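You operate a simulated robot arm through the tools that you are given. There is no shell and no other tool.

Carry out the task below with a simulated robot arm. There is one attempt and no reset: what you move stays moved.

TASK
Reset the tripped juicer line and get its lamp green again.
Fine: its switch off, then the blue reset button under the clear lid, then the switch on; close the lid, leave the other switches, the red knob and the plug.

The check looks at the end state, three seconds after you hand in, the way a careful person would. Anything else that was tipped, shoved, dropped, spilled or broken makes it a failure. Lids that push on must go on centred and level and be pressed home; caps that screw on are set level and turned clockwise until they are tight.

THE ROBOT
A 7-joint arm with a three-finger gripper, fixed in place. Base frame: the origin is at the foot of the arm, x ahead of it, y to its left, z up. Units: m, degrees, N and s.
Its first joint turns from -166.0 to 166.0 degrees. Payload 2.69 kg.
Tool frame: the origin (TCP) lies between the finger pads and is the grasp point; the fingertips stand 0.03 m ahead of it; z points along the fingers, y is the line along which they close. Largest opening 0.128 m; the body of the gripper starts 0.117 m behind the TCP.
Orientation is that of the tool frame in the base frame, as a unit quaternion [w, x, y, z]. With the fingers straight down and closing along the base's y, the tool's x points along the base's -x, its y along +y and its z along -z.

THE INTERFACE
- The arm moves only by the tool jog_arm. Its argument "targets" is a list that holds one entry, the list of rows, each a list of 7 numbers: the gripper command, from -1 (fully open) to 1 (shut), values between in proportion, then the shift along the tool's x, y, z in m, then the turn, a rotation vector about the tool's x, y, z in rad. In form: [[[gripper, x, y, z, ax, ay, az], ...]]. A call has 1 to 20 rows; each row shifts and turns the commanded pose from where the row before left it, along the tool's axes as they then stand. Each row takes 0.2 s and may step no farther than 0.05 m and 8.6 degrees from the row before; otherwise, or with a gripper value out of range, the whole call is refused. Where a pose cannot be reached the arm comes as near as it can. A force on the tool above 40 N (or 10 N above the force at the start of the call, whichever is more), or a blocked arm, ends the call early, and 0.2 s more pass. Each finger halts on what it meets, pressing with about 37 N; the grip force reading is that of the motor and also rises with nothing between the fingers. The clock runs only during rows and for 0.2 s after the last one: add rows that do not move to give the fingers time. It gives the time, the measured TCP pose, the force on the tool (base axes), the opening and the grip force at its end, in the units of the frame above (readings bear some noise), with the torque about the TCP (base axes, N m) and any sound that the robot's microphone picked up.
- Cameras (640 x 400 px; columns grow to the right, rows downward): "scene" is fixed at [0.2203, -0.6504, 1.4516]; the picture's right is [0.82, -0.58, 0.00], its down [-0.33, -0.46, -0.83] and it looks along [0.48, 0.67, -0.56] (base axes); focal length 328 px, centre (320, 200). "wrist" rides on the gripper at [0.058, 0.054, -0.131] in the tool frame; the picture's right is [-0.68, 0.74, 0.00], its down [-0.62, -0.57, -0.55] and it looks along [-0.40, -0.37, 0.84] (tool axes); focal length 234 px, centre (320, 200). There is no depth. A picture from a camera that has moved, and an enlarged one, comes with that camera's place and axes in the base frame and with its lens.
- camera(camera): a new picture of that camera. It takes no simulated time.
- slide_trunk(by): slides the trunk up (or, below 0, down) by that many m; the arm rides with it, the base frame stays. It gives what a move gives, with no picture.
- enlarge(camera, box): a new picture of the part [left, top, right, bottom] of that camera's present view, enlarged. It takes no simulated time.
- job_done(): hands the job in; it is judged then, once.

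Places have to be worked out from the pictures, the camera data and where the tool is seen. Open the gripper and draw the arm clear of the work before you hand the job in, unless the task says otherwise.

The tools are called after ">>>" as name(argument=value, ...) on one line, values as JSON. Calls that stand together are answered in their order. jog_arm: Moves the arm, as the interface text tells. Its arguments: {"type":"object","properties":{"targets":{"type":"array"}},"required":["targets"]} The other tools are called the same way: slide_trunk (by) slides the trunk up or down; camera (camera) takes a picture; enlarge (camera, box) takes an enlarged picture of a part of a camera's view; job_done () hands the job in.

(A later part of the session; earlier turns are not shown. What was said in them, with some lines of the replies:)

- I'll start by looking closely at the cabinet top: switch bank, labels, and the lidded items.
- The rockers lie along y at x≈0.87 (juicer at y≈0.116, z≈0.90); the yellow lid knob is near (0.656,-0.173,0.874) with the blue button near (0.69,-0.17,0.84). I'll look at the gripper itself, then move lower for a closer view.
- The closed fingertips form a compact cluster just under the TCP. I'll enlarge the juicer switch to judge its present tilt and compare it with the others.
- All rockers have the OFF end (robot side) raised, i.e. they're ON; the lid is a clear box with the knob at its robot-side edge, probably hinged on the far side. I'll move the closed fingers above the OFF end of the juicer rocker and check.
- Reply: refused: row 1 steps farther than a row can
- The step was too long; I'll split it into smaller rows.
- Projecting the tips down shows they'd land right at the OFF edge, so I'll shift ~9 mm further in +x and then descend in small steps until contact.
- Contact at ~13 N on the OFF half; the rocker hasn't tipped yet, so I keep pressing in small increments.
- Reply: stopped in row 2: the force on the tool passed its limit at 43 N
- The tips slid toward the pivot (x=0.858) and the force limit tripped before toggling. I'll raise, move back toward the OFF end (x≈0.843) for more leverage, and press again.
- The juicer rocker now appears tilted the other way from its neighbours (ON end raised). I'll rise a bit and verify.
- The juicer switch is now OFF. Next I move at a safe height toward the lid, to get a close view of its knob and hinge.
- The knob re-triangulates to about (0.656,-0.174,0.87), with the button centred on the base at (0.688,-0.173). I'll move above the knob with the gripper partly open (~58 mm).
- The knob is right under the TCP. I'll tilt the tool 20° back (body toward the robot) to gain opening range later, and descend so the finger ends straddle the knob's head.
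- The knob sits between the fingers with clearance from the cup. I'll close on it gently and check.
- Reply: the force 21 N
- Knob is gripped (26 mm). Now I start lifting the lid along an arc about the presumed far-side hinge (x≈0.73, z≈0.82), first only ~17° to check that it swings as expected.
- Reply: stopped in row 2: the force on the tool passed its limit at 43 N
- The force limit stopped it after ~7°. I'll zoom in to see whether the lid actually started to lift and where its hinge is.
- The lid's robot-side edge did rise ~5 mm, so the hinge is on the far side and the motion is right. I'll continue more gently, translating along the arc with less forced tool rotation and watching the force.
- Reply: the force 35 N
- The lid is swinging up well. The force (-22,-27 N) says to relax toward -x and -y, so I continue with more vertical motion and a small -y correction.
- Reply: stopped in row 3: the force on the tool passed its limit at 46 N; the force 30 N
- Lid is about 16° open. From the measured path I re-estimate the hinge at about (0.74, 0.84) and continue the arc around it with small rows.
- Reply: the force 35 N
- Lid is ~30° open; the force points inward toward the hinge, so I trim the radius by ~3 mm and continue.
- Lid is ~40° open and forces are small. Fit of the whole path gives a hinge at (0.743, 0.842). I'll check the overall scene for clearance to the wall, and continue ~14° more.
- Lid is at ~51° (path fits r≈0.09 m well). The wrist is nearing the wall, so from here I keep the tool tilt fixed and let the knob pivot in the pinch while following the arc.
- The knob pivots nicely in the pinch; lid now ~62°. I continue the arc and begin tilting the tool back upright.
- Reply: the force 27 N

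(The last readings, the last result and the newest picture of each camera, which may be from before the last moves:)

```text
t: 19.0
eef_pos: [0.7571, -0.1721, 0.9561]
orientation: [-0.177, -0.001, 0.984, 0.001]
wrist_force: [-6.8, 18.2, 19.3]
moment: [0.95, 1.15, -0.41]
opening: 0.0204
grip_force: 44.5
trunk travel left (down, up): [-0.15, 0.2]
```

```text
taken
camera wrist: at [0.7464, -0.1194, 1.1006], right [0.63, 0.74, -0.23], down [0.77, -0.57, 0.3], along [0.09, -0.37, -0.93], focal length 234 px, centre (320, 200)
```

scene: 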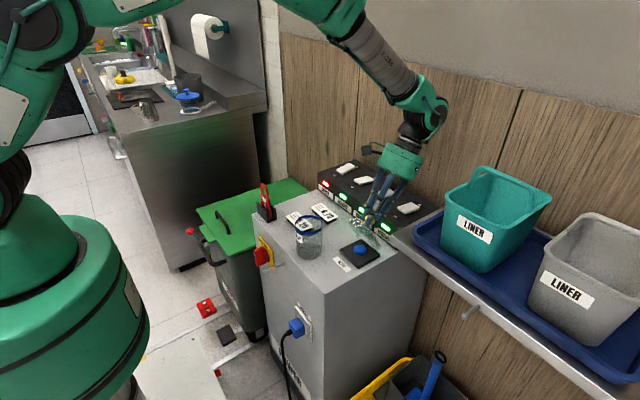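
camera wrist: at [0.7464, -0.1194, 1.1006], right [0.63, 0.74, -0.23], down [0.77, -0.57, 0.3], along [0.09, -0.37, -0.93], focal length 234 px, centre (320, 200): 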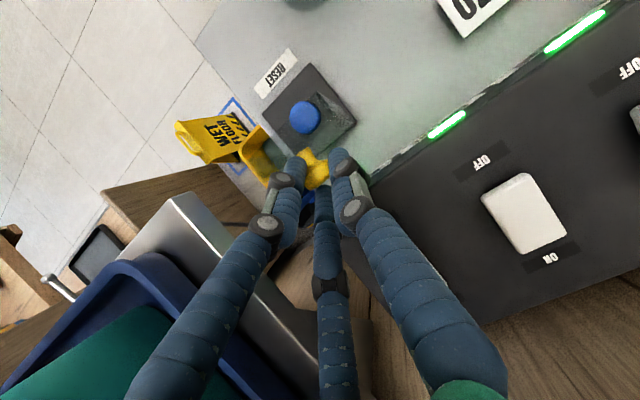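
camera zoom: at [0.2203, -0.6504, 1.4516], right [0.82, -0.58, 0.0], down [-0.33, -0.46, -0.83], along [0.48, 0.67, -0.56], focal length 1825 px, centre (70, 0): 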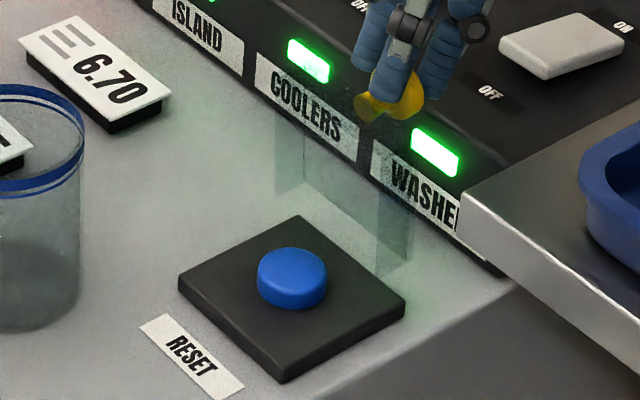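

The lid is near vertical (~80°) and the knob is slightly slipping toward the pad edge. I continue pushing toward +x, slightly down, to carry it past vertical.

>>> jog_arm(targets=[[[1, -0.0047, 0, -0.001, 0, -0.02, 0], [1, -0.0047, 0, -0.001, 0, -0.02, 0], [1, -0.0047, 0, -0.0005, 0, -0.02, 0], [1, -0.0047, 0, -0.0005, 0, -0.02, 0]]])

>>> enlarge(camera="scene", box=[330, 200, 400, 272])

```text
t: 19.6
eef_pos: [0.7652, -0.1717, 0.9565]
orientation: [-0.161, -0.001, 0.987, 0.001]
wrist_force: [2.3, 6.2, 11.2]
moment: [0.34, 0.14, -0.12]
opening: 0.0185
grip_force: 43.7
trunk travel left (down, up): [-0.15, 0.2]
stopped in row 2: the force on the tool passed its limit at 42 N (the readings are from after the stop); the commanded pose is now the measured one
```

```text
5.56 times, centred on (365, 236) of scene
camera zoom: at [0.2203, -0.6504, 1.4516], right [0.82, -0.58, 0.0], down [-0.33, -0.46, -0.83], along [0.48, 0.67, -0.56], focal length 1825 px, centre (70, 0)
```

zoom: 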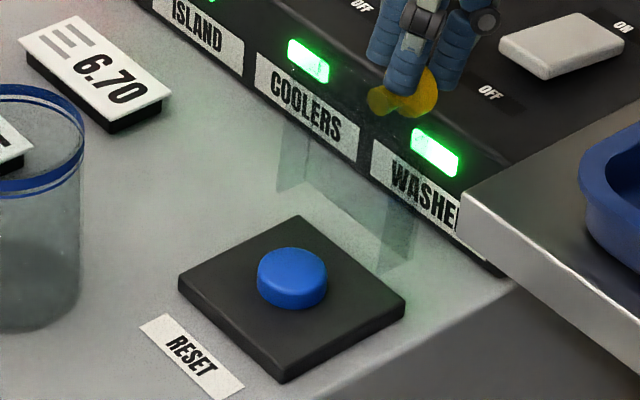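

I'll zoom in to judge the lid's angle before deciding whether to release.

>>> enlarge(camera="scene", box=[355, 205, 390, 235])

>>> enlarge(camera="wrist", box=[240, 60, 400, 220])

```text
13.33 times, centred on (372, 220) of scene
camera zoom: at [0.2203, -0.6504, 1.4516], right [0.82, -0.58, 0.0], down [-0.33, -0.46, -0.83], along [0.48, 0.67, -0.56], focal length 4380 px, centre (-380, -67)
```

zoom: 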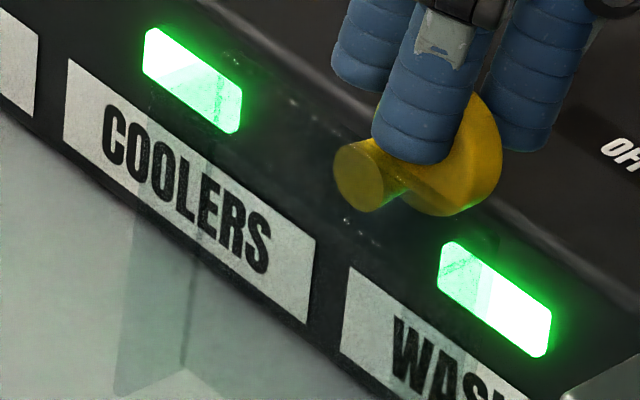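

```text
2.50 times, centred on (320, 140) of wrist
camera zoom: at [0.7503, -0.119, 1.1002], right [0.64, 0.74, -0.21], down [0.76, -0.56, 0.32], along [0.12, -0.37, -0.92], focal length 585 px, centre (320, 350)
```

zoom: 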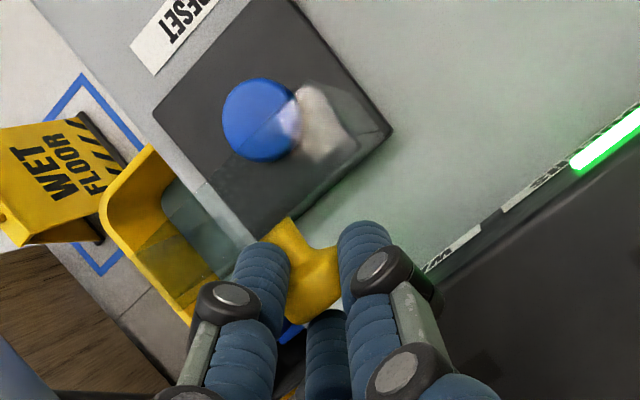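

The lid looks about vertical or just past it. I'll loosen the grip slightly to see if it stays open by itself.

>>> jog_arm(targets=[[[0.5, 0, 0, 0, 0, 0, 0], [0.4, 0, 0, 0, 0, 0, 0], [0.4, 0, 0, 0, 0, 0, 0]]])

>>> enlarge(camera="scene", box=[330, 200, 400, 272])

```text
t: 20.4
eef_pos: [0.7637, -0.1738, 0.9544]
orientation: [-0.161, 0.0, 0.987, 0.002]
wrist_force: [0.5, 0.1, 0.4]
moment: [0.0, 0.0, 0.01]
opening: 0.0384
grip_force: 0.1
trunk travel left (down, up): [-0.15, 0.2]
```

```text
5.56 times, centred on (365, 236) of scene
camera zoom: at [0.2203, -0.6504, 1.4516], right [0.82, -0.58, 0.0], down [-0.33, -0.46, -0.83], along [0.48, 0.67, -0.56], focal length 1825 px, centre (70, 0)
```

zoom: 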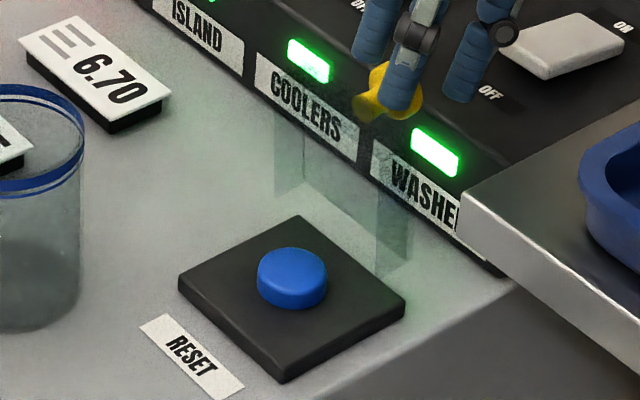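

The lid stayed up, with the knob slightly shifted. I'll wait a little more without moving to see whether it is truly stable.

>>> jog_arm(targets=[[[0.4, 0, 0, 0, 0, 0, 0], [0.3, 0, 0, 0, 0, 0, 0], [0.2, 0, 0, 0, 0, 0, 0], [0.2, 0, 0, 0, 0, 0, 0]]])

>>> enlarge(camera="scene", box=[330, 200, 400, 272])

>>> camera(camera="wrist")

```text
t: 21.4
eef_pos: [0.764, -0.1735, 0.9545]
orientation: [-0.161, 0.0, 0.987, 0.002]
wrist_force: [1.0, 0.8, -0.7]
moment: [0.01, 0.02, -0.03]
opening: 0.0513
grip_force: 0.0
trunk travel left (down, up): [-0.15, 0.2]
```

```text
5.56 times, centred on (365, 236) of scene
camera zoom: at [0.2203, -0.6504, 1.4516], right [0.82, -0.58, 0.0], down [-0.33, -0.46, -0.83], along [0.48, 0.67, -0.56], focal length 1825 px, centre (70, 0)
```

zoom: 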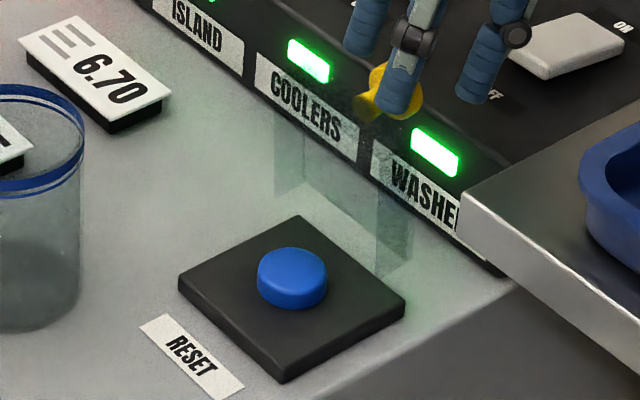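

```text
taken
camera wrist: at [0.75, -0.1203, 1.0985], right [0.64, 0.74, -0.21], down [0.76, -0.57, 0.32], along [0.12, -0.37, -0.92], focal length 234 px, centre (320, 200)
```

wrist: 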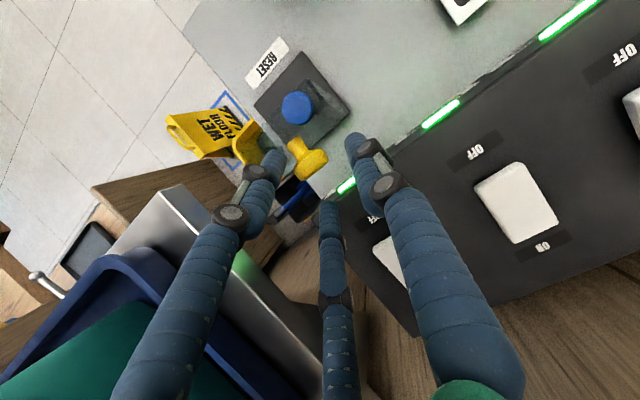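

The lid stays open unaided. I'll retreat straight up, bring the tool vertical and close the fingers.

>>> jog_arm(targets=[[[0.2, 0.0143, 0, -0.0427, 0, 0, 0], [0.2, 0.0143, 0, -0.0427, 0, 0, 0], [1, 0, 0, 0, 0, -0.1077, 0], [1, 0, 0, 0, 0, -0.1077, 0], [1, 0, 0, 0, 0, -0.1077, 0], [1, 0, 0, 0, 0, 0, 0]]])

>>> camera(camera="wrist")

>>> enlarge(camera="scene", box=[330, 200, 400, 272])

```text
t: 22.8
eef_pos: [0.7611, -0.1743, 1.0446]
orientation: [-0.001, -0.001, 1.0, 0.002]
wrist_force: [-0.8, 0.3, 0.2]
moment: [-0.02, 0.0, -0.03]
opening: 0.002
grip_force: 31.7
trunk travel left (down, up): [-0.15, 0.2]
```

```text
taken
camera wrist: at [0.703, -0.1213, 1.1768], right [0.68, 0.74, 0.0], down [0.62, -0.57, 0.55], along [0.4, -0.37, -0.84], focal length 234 px, centre (320, 200)
```

wrist: 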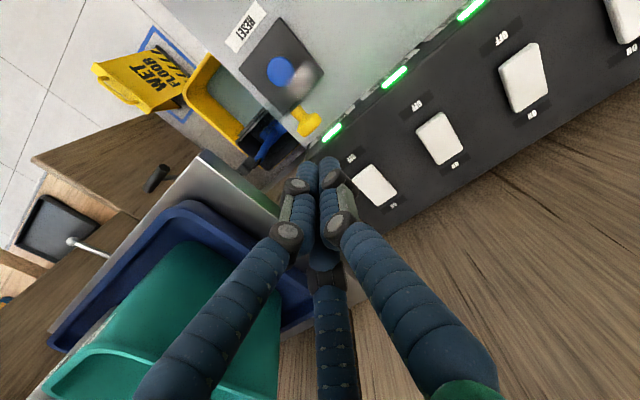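

```text
5.56 times, centred on (365, 236) of scene
camera zoom: at [0.2203, -0.6504, 1.4516], right [0.82, -0.58, 0.0], down [-0.33, -0.46, -0.83], along [0.48, 0.67, -0.56], focal length 1825 px, centre (70, 0)
```

zoom: 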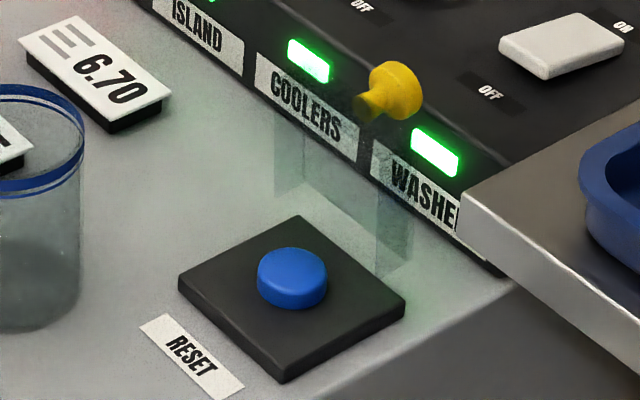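

The lid stands open and the button top is at about (0.688,-0.173,0.845). I'll move over it, tilt the tool 15° away from the lid, and descend to ~3 cm above.

>>> jog_arm(targets=[[[1, 0.0425, 0, 0, 0, 0, 0], [1, 0.0425, 0.0013, 0, 0, 0, 0], [1, 0, 0, 0, 0, -0.131, 0], [1, 0, 0, 0, 0, -0.131, 0], [1, 0.0093, 0, 0.0348, 0, 0, 0], [1, 0.0093, 0, 0.0348, 0, 0, 0], [1, 0.0093, 0, 0.0348, 0, 0, 0], [1, 0.0078, 0, 0.029, 0, 0, 0], [1, 0, 0, 0, 0, 0, 0]]])

>>> camera(camera="wrist")

>>> enlarge(camera="scene", box=[330, 190, 400, 262])

```text
t: 24.8
eef_pos: [0.68, -0.1738, 0.9077]
orientation: [0.13, -0.001, 0.992, 0.002]
wrist_force: [-0.4, 0.9, -0.3]
moment: [0.02, 0.03, 0.03]
opening: 0.0024
grip_force: 31.5
trunk travel left (down, up): [-0.15, 0.2]
```

```text
taken
camera wrist: at [0.5894, -0.1198, 1.021], right [0.65, 0.74, 0.18], down [0.45, -0.57, 0.69], along [0.61, -0.37, -0.7], focal length 234 px, centre (320, 200)
```

wrist: 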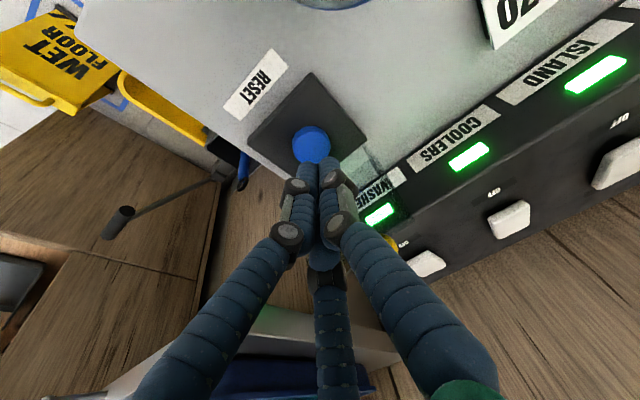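

```text
5.56 times, centred on (365, 226) of scene
camera zoom: at [0.2203, -0.6504, 1.4516], right [0.82, -0.58, 0.0], down [-0.33, -0.46, -0.83], along [0.48, 0.67, -0.56], focal length 1825 px, centre (70, 56)
```

zoom: 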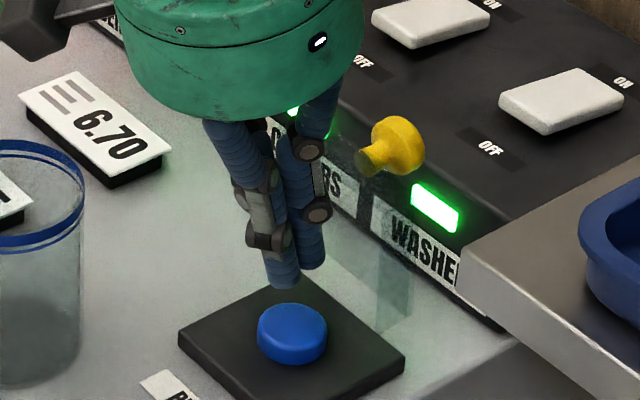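

Tips are above the button's centre. I'll lower straight down and press in small increments.

>>> jog_arm(targets=[[[1, 0.0043, 0, 0.0087, 0, 0, 0], [1, 0.0023, 0, 0.0087, 0, 0, 0], [1, 0.0016, 0, 0.0058, 0, 0, 0], [1, 0.0011, 0, 0.0039, 0, 0, 0], [1, 0.0008, 0, 0.0029, 0, 0, 0], [1, 0.0008, 0, 0.0029, 0, 0, 0], [1, 0.0008, 0, 0.0029, 0, 0, 0]]])

>>> enlarge(camera="scene", box=[330, 200, 400, 272])

```text
t: 26.4
eef_pos: [0.6784, -0.1713, 0.8693]
orientation: [0.131, 0.0, 0.991, 0.002]
wrist_force: [-0.7, 1.0, 2.8]
moment: [-0.01, -0.02, 0.0]
opening: 0.0022
grip_force: 31.5
trunk travel left (down, up): [-0.15, 0.2]
heard: click
```

```text
5.56 times, centred on (365, 236) of scene
camera zoom: at [0.2203, -0.6504, 1.4516], right [0.82, -0.58, 0.0], down [-0.33, -0.46, -0.83], along [0.48, 0.67, -0.56], focal length 1825 px, centre (70, 0)
```

zoom: 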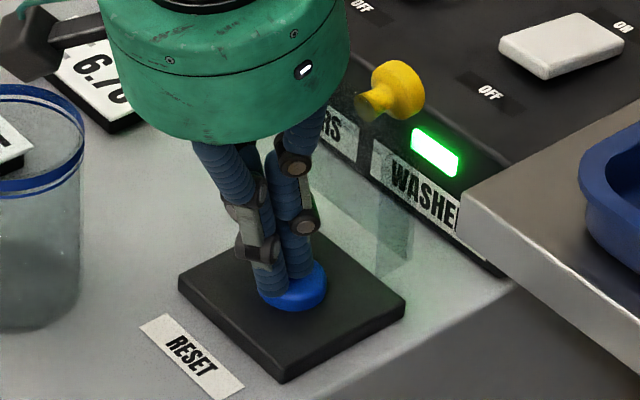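

A click was heard as the button went down. I'll check the juicer lamp, then lift away.

>>> enlarge(camera="scene", box=[310, 155, 400, 235])

>>> jog_arm(targets=[[[1, -0.0078, 0, -0.029, 0, 0, 0], [1, -0.0104, 0, -0.0386, 0, 0, 0], [1, -0.0104, 0, -0.0386, 0, 0, 0], [1, -0.0104, 0, -0.0386, 0, 0, 0], [1, 0, 0, 0, 0, 0.131, 0], [1, 0, 0, 0, 0, 0.131, 0], [1, 0, 0, 0, 0, 0, 0]]])

>>> enlarge(camera="scene", box=[300, 150, 420, 270])

```text
5.00 times, centred on (355, 195) of scene
camera zoom: at [0.2203, -0.6504, 1.4516], right [0.82, -0.58, 0.0], down [-0.33, -0.46, -0.83], along [0.48, 0.67, -0.56], focal length 1643 px, centre (145, 225)
```

zoom: 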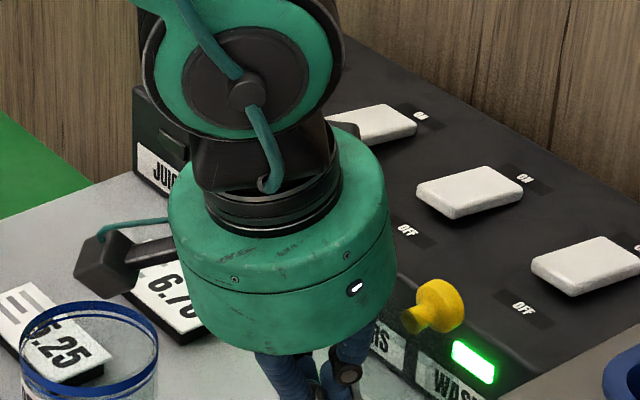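

```text
t: 28.0
eef_pos: [0.6778, -0.1731, 1.0164]
orientation: [-0.002, -0.001, 1.0, 0.001]
wrist_force: [0.4, 0.1, 0.1]
moment: [-0.02, 0.07, 0.01]
opening: 0.0023
grip_force: 31.3
trunk travel left (down, up): [-0.15, 0.2]
```

```text
3.33 times, centred on (360, 210) of scene
camera zoom: at [0.2203, -0.6504, 1.4516], right [0.82, -0.58, 0.0], down [-0.33, -0.46, -0.83], along [0.48, 0.67, -0.56], focal length 1095 px, centre (187, 167)
```

zoom: 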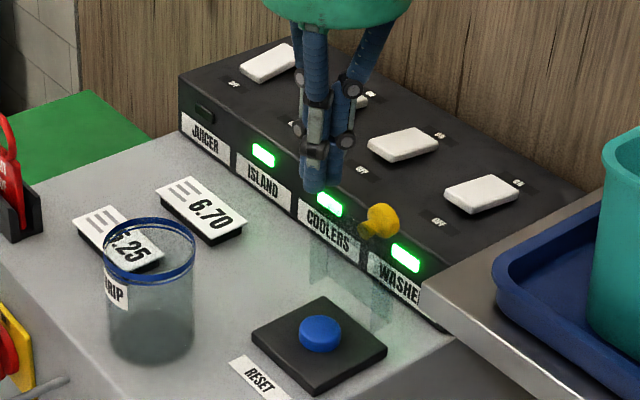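

The juicer lamp has gone dark (trip cleared). Now I move over the ON end of the juicer rocker at a safe height.

>>> jog_arm(targets=[[[1, -0.0235, 0.0321, 0, 0, 0, 0], [1, -0.0235, 0.0321, 0, 0, 0, 0], [1, -0.0235, 0.0321, 0, 0, 0, 0], [1, -0.0235, 0.0321, 0, 0, 0, 0], [1, -0.0235, 0.0321, 0, 0, 0, 0], [1, -0.0235, 0.0321, 0, 0, 0, 0], [1, -0.0235, 0.0321, 0, 0, 0, 0], [1, -0.0235, 0.0321, 0, 0, 0, 0], [1, -0.0235, 0.0321, 0, 0, 0, 0], [1, 0, 0, 0.03, 0, 0, 0], [1, 0, 0, 0.02, 0, 0, 0], [1, 0, 0, 0, 0, 0, 0]]])

>>> enlarge(camera="wrist", box=[220, 80, 460, 280])

>>> enlarge(camera="scene", box=[300, 110, 400, 210])

```text
t: 30.6
eef_pos: [0.888, 0.1161, 0.9696]
orientation: [-0.001, -0.001, 1.0, 0.002]
wrist_force: [0.6, 0.0, 0.1]
moment: [0.03, 0.04, 0.0]
opening: 0.002
grip_force: 31.4
trunk travel left (down, up): [-0.15, 0.2]
```

```text
2.00 times, centred on (340, 180) of wrist
camera zoom: at [0.8286, 0.1693, 1.1025], right [0.68, 0.74, 0.0], down [0.62, -0.57, 0.55], along [0.4, -0.37, -0.84], focal length 468 px, centre (280, 240)
```

zoom: 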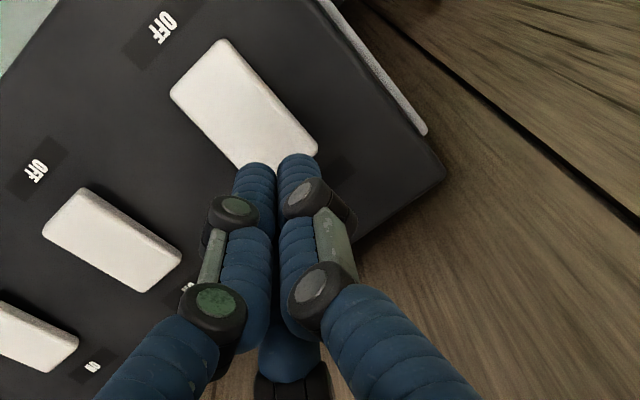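

```text
4.00 times, centred on (350, 160) of scene
camera zoom: at [0.2203, -0.6504, 1.4516], right [0.82, -0.58, 0.0], down [-0.33, -0.46, -0.83], along [0.48, 0.67, -0.56], focal length 1314 px, centre (200, 360)
```

zoom: 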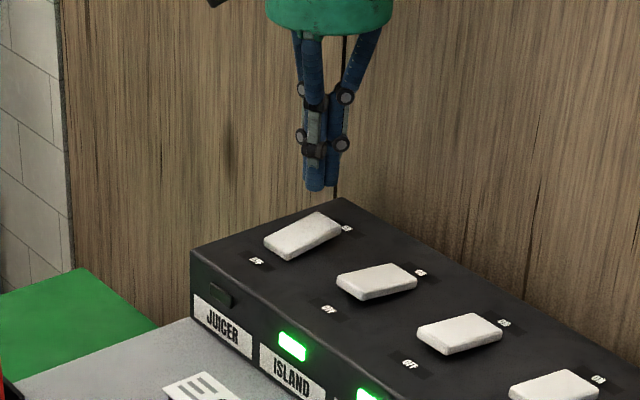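

The rocker spans x≈0.838–0.898, y≈0.095–0.128, so I shift 4 mm in -y and press down on its ON end.

>>> jog_arm(targets=[[[1, 0, -0.004, 0.01, 0, 0, 0], [1, 0, 0, 0.01, 0, 0, 0], [1, 0, 0, 0.005, 0, 0, 0], [1, 0, 0, 0.004, 0, 0, 0], [1, 0, 0, 0.004, 0, 0, 0], [1, 0, 0, 0.003, 0, 0, 0], [1, 0, 0, 0.003, 0, 0, 0], [1, 0, 0, 0.003, 0, 0, 0], [1, 0, 0, 0.003, 0, 0, 0]]])

>>> enlarge(camera="scene", box=[300, 130, 400, 210])

```text
t: 32.6
eef_pos: [0.8926, 0.1121, 0.9317]
orientation: [0.005, -0.001, 1.0, 0.002]
wrist_force: [5.4, 0.7, 9.2]
moment: [-0.04, -0.04, 0.04]
opening: 0.002
grip_force: 31.1
trunk travel left (down, up): [-0.15, 0.2]
stopped in row 9: the force on the tool passed its limit at 44 N (the readings are from after the stop); the commanded pose is now the measured one
```

```text
5.00 times, centred on (350, 170) of scene
camera zoom: at [0.2203, -0.6504, 1.4516], right [0.82, -0.58, 0.0], down [-0.33, -0.46, -0.83], along [0.48, 0.67, -0.56], focal length 1643 px, centre (170, 350)
```

zoom: 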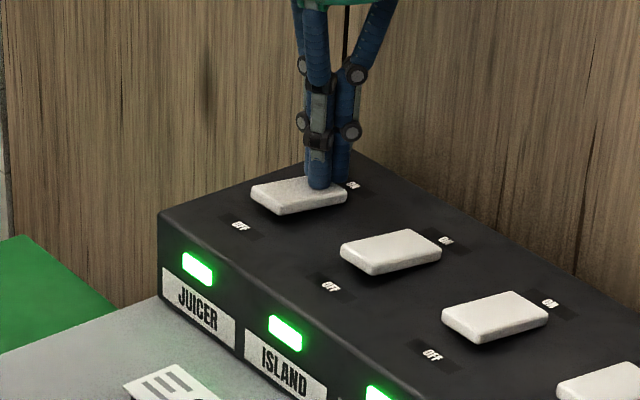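

The juicer lamp is green and the rocker is ON. I'll rise and move over to the far side of the open lid's knob, staying above the washer switch.

>>> jog_arm(targets=[[[1, 0, 0, -0.045, 0, 0, 0], [1, 0, 0, -0.045, 0, 0, 0], [1, 0.0113, -0.0409, 0, 0, 0, 0], [1, 0.0113, -0.0409, 0, 0, 0, 0], [1, 0.0113, -0.0409, 0, 0, 0, 0], [1, 0.0113, -0.0409, 0, 0, 0, 0], [1, 0.0113, -0.0409, 0, 0, 0, 0], [1, 0.0113, -0.0409, 0, 0, 0, 0], [1, 0.0113, -0.0409, 0, 0, 0, 0], [1, 0, 0, 0, 0, 0, 0]]])

>>> camera(camera="wrist")

>>> enlarge(camera="scene", box=[300, 150, 420, 270])

```text
t: 34.8
eef_pos: [0.8126, -0.1748, 1.0171]
orientation: [0.002, -0.001, 1.0, 0.002]
wrist_force: [0.2, -0.2, 0.2]
moment: [0.06, 0.01, 0.0]
opening: 0.0021
grip_force: 31.6
trunk travel left (down, up): [-0.15, 0.2]
```

```text
taken
camera wrist: at [0.7537, -0.1231, 1.1488], right [0.68, 0.74, 0.01], down [0.61, -0.57, 0.55], along [0.41, -0.37, -0.84], focal length 234 px, centre (320, 200)
```

wrist: 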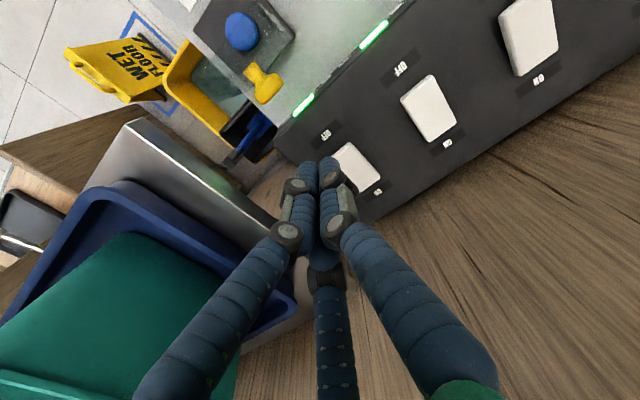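

```text
3.33 times, centred on (360, 210) of scene
camera zoom: at [0.2203, -0.6504, 1.4516], right [0.82, -0.58, 0.0], down [-0.33, -0.46, -0.83], along [0.48, 0.67, -0.56], focal length 1095 px, centre (187, 167)
```

zoom: 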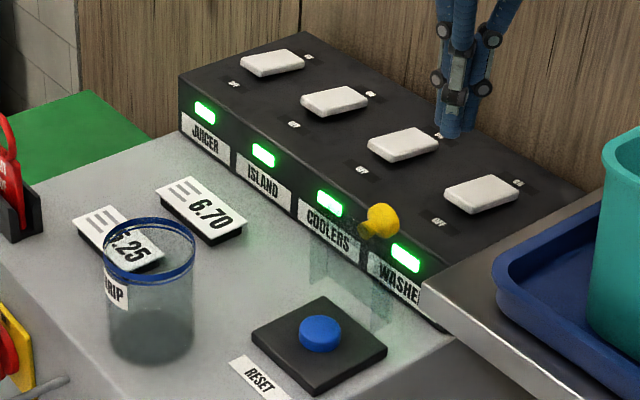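

All lamps are green. The lid is resting at ~75° with the knob head at (0.746,-0.176,0.93). I'll lower the closed fingertips behind the knob (still above the switch box) and push it gently toward -x.

>>> jog_arm(targets=[[[1, 0, 0, 0.032, 0, 0, 0], [1, 0, 0, 0.03, 0, 0, 0], [1, 0.02, 0, 0, 0, 0, 0], [1, 0.012, 0, 0, 0, 0, 0], [1, 0.01, 0, 0, 0, 0, 0], [1, 0.008, 0, 0, 0, 0, 0], [1, 0.008, 0, 0, 0, 0, 0], [1, 0.008, 0, 0, 0, 0, 0]]])

>>> enlarge(camera="scene", box=[330, 190, 420, 270])

```text
t: 36.6
eef_pos: [0.7473, -0.174, 0.9551]
orientation: [0.001, -0.001, 1.0, 0.002]
wrist_force: [-0.3, -0.9, -0.1]
moment: [-0.05, -0.04, 0.0]
opening: 0.0021
grip_force: 31.7
trunk travel left (down, up): [-0.15, 0.2]
```

```text
5.00 times, centred on (375, 230) of scene
camera zoom: at [0.2203, -0.6504, 1.4516], right [0.82, -0.58, 0.0], down [-0.33, -0.46, -0.83], along [0.48, 0.67, -0.56], focal length 1643 px, centre (45, 50)
```

zoom: 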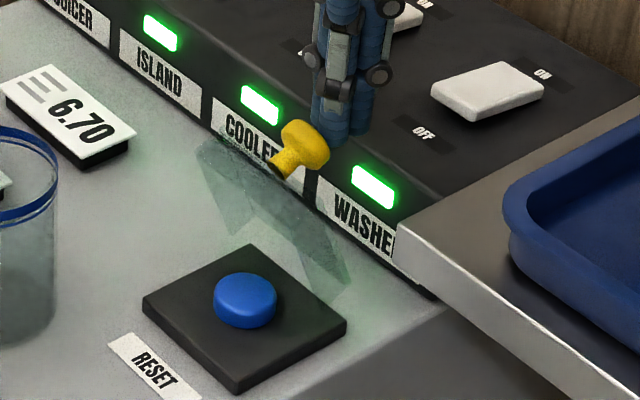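

The lid follows smoothly with almost no force (~60°). I continue along its arc, -x and gradually down.

>>> jog_arm(targets=[[[1, 0.008, 0, 0, 0, 0, 0], [1, 0.008, 0, 0, 0, 0, 0], [1, 0.008, 0, 0, 0, 0, 0], [1, 0.008, 0, 0.002, 0, 0, 0], [1, 0.008, 0, 0.003, 0, 0, 0], [1, 0.008, 0, 0.004, 0, 0, 0], [1, 0.007, 0, 0.005, 0, 0, 0]]])

>>> enlarge(camera="scene", box=[330, 190, 420, 270])

```text
t: 38.2
eef_pos: [0.692, -0.1737, 0.9419]
orientation: [0.002, 0.0, 1.0, 0.002]
wrist_force: [-1.0, 0.9, -0.2]
moment: [0.02, 0.0, -0.01]
opening: 0.0022
grip_force: 31.3
trunk travel left (down, up): [-0.15, 0.2]
```

```text
5.00 times, centred on (375, 230) of scene
camera zoom: at [0.2203, -0.6504, 1.4516], right [0.82, -0.58, 0.0], down [-0.33, -0.46, -0.83], along [0.48, 0.67, -0.56], focal length 1643 px, centre (45, 50)
```

zoom: 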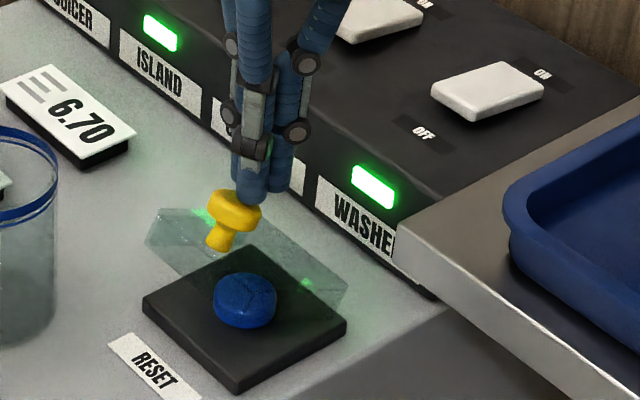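

Lid is ~25° open. I keep following down and finally press on the knob's top.

>>> jog_arm(targets=[[[1, 0.007, 0, 0.002, 0, 0, 0], [1, 0.007, 0, 0.004, 0, 0, 0], [1, 0.006, 0, 0.005, 0, 0, 0], [1, 0.005, 0, 0.005, 0, 0, 0], [1, 0.004, 0, 0.005, 0, 0, 0], [1, 0.002, 0, 0.005, 0, 0, 0], [1, 0, 0, 0.004, 0, 0, 0], [1, 0, 0, 0.003, 0, 0, 0], [1, 0, 0, 0.003, 0, 0, 0]]])

>>> enlarge(camera="scene", box=[330, 200, 400, 272])

```text
t: 40.2
eef_pos: [0.6611, -0.1731, 0.9092]
orientation: [0.003, -0.001, 1.0, 0.002]
wrist_force: [-7.4, 2.8, 30.0]
moment: [0.03, 0.32, -0.02]
opening: 0.002
grip_force: 31.0
trunk travel left (down, up): [-0.15, 0.2]
```

```text
5.56 times, centred on (365, 236) of scene
camera zoom: at [0.2203, -0.6504, 1.4516], right [0.82, -0.58, 0.0], down [-0.33, -0.46, -0.83], along [0.48, 0.67, -0.56], focal length 1825 px, centre (70, 0)
```

zoom: 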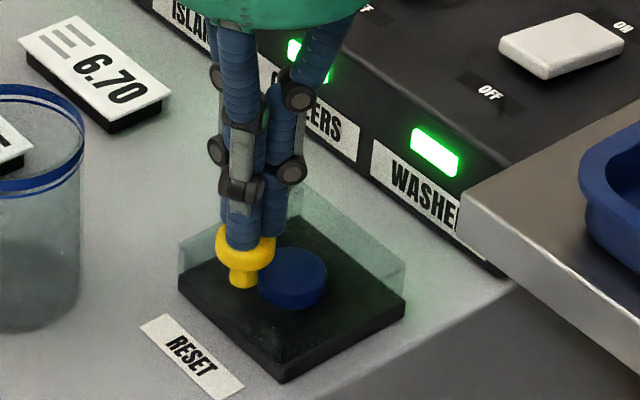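

The lid appears fully closed with 30 N firmly on the knob. I'll retreat upward, open the gripper away from everything, and inspect the final state.

>>> jog_arm(targets=[[[1, 0, 0, -0.03, 0, 0, 0], [1, 0, 0, -0.04, 0, 0, 0], [1, 0, 0, -0.045, 0, 0, 0], [1, 0, 0, -0.045, 0, 0, 0], [1, 0, 0, -0.045, 0, 0, 0], [0, 0, 0, -0.045, 0, 0, 0], [-1, 0, 0, 0, 0, 0, 0], [-1, 0, 0, 0, 0, 0, 0], [-1, 0, 0, 0, 0, 0, 0]]])

>>> camera(camera="scene")

>>> enlarge(camera="scene", box=[320, 220, 390, 275])

>>> enlarge(camera="scene", box=[300, 150, 440, 240])

>>> camera(camera="wrist")

```text
t: 42.2
eef_pos: [0.6618, -0.173, 1.1576]
orientation: [0.001, -0.001, 1.0, 0.002]
wrist_force: [-0.3, 0.3, 0.1]
moment: [-0.01, 0.02, -0.02]
opening: 0.1281
grip_force: 0.2
trunk travel left (down, up): [-0.15, 0.2]
```

```text
taken
```

scene: 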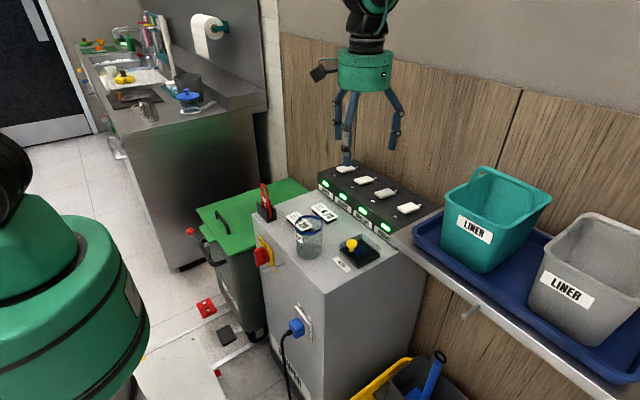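

```text
7.27 times, centred on (355, 248) of scene
camera zoom: at [0.2203, -0.6504, 1.4516], right [0.82, -0.58, 0.0], down [-0.33, -0.46, -0.83], along [0.48, 0.67, -0.56], focal length 2389 px, centre (66, -146)
```

zoom: 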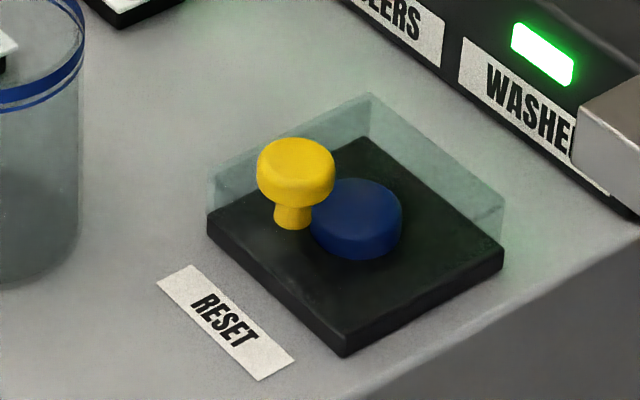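

```text
4.44 times, centred on (370, 195) of scene
camera zoom: at [0.2203, -0.6504, 1.4516], right [0.82, -0.58, 0.0], down [-0.33, -0.46, -0.83], along [0.48, 0.67, -0.56], focal length 1460 px, centre (98, 222)
```

zoom: 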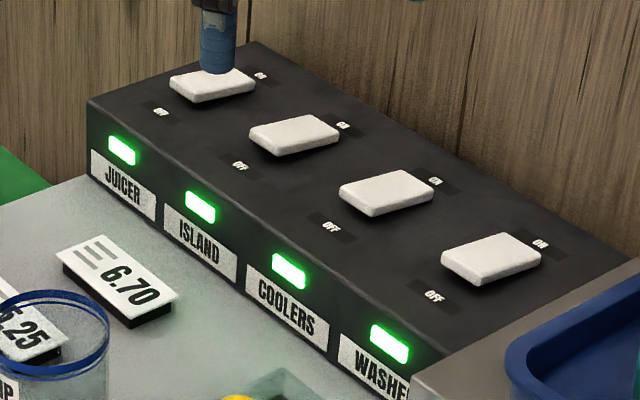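

```text
taken
camera wrist: at [0.6015, -0.1194, 1.2889], right [0.68, 0.74, 0.01], down [0.61, -0.57, 0.55], along [0.41, -0.37, -0.84], focal length 234 px, centre (320, 200)
```

wrist: 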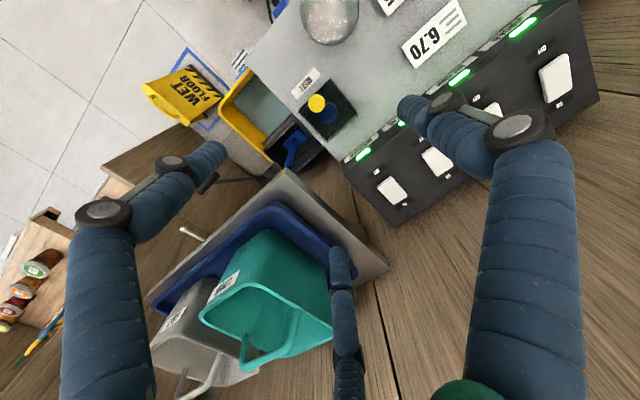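

The lid sits exactly as it did at the start, and all four lamps are green with every rocker ON. The cup, tags, knob and plug look unmoved. The arm is clear with the gripper open, so I'm handing in.

>>> job_done()

```text
The job is handed in.
```

The juicer line is reset: its lamp is green and its switch is on. I have handed the job in but have not seen the result of the check.

- **Reset:** I turned the juicer switch off and opened the clear lid. I pressed the blue button, heard a click, and the red lamp went dark. Turning the switch back on brought the lamp up green.
- **Lid:** It is closed and pressed down, and looks the same as it did at the start.
- **Everything else:** The other three switches are still on with green lamps. The red knob, plug, drip cup and price tags look unmoved in the final pictures.

The arm is raised clear of the work with the gripper open.
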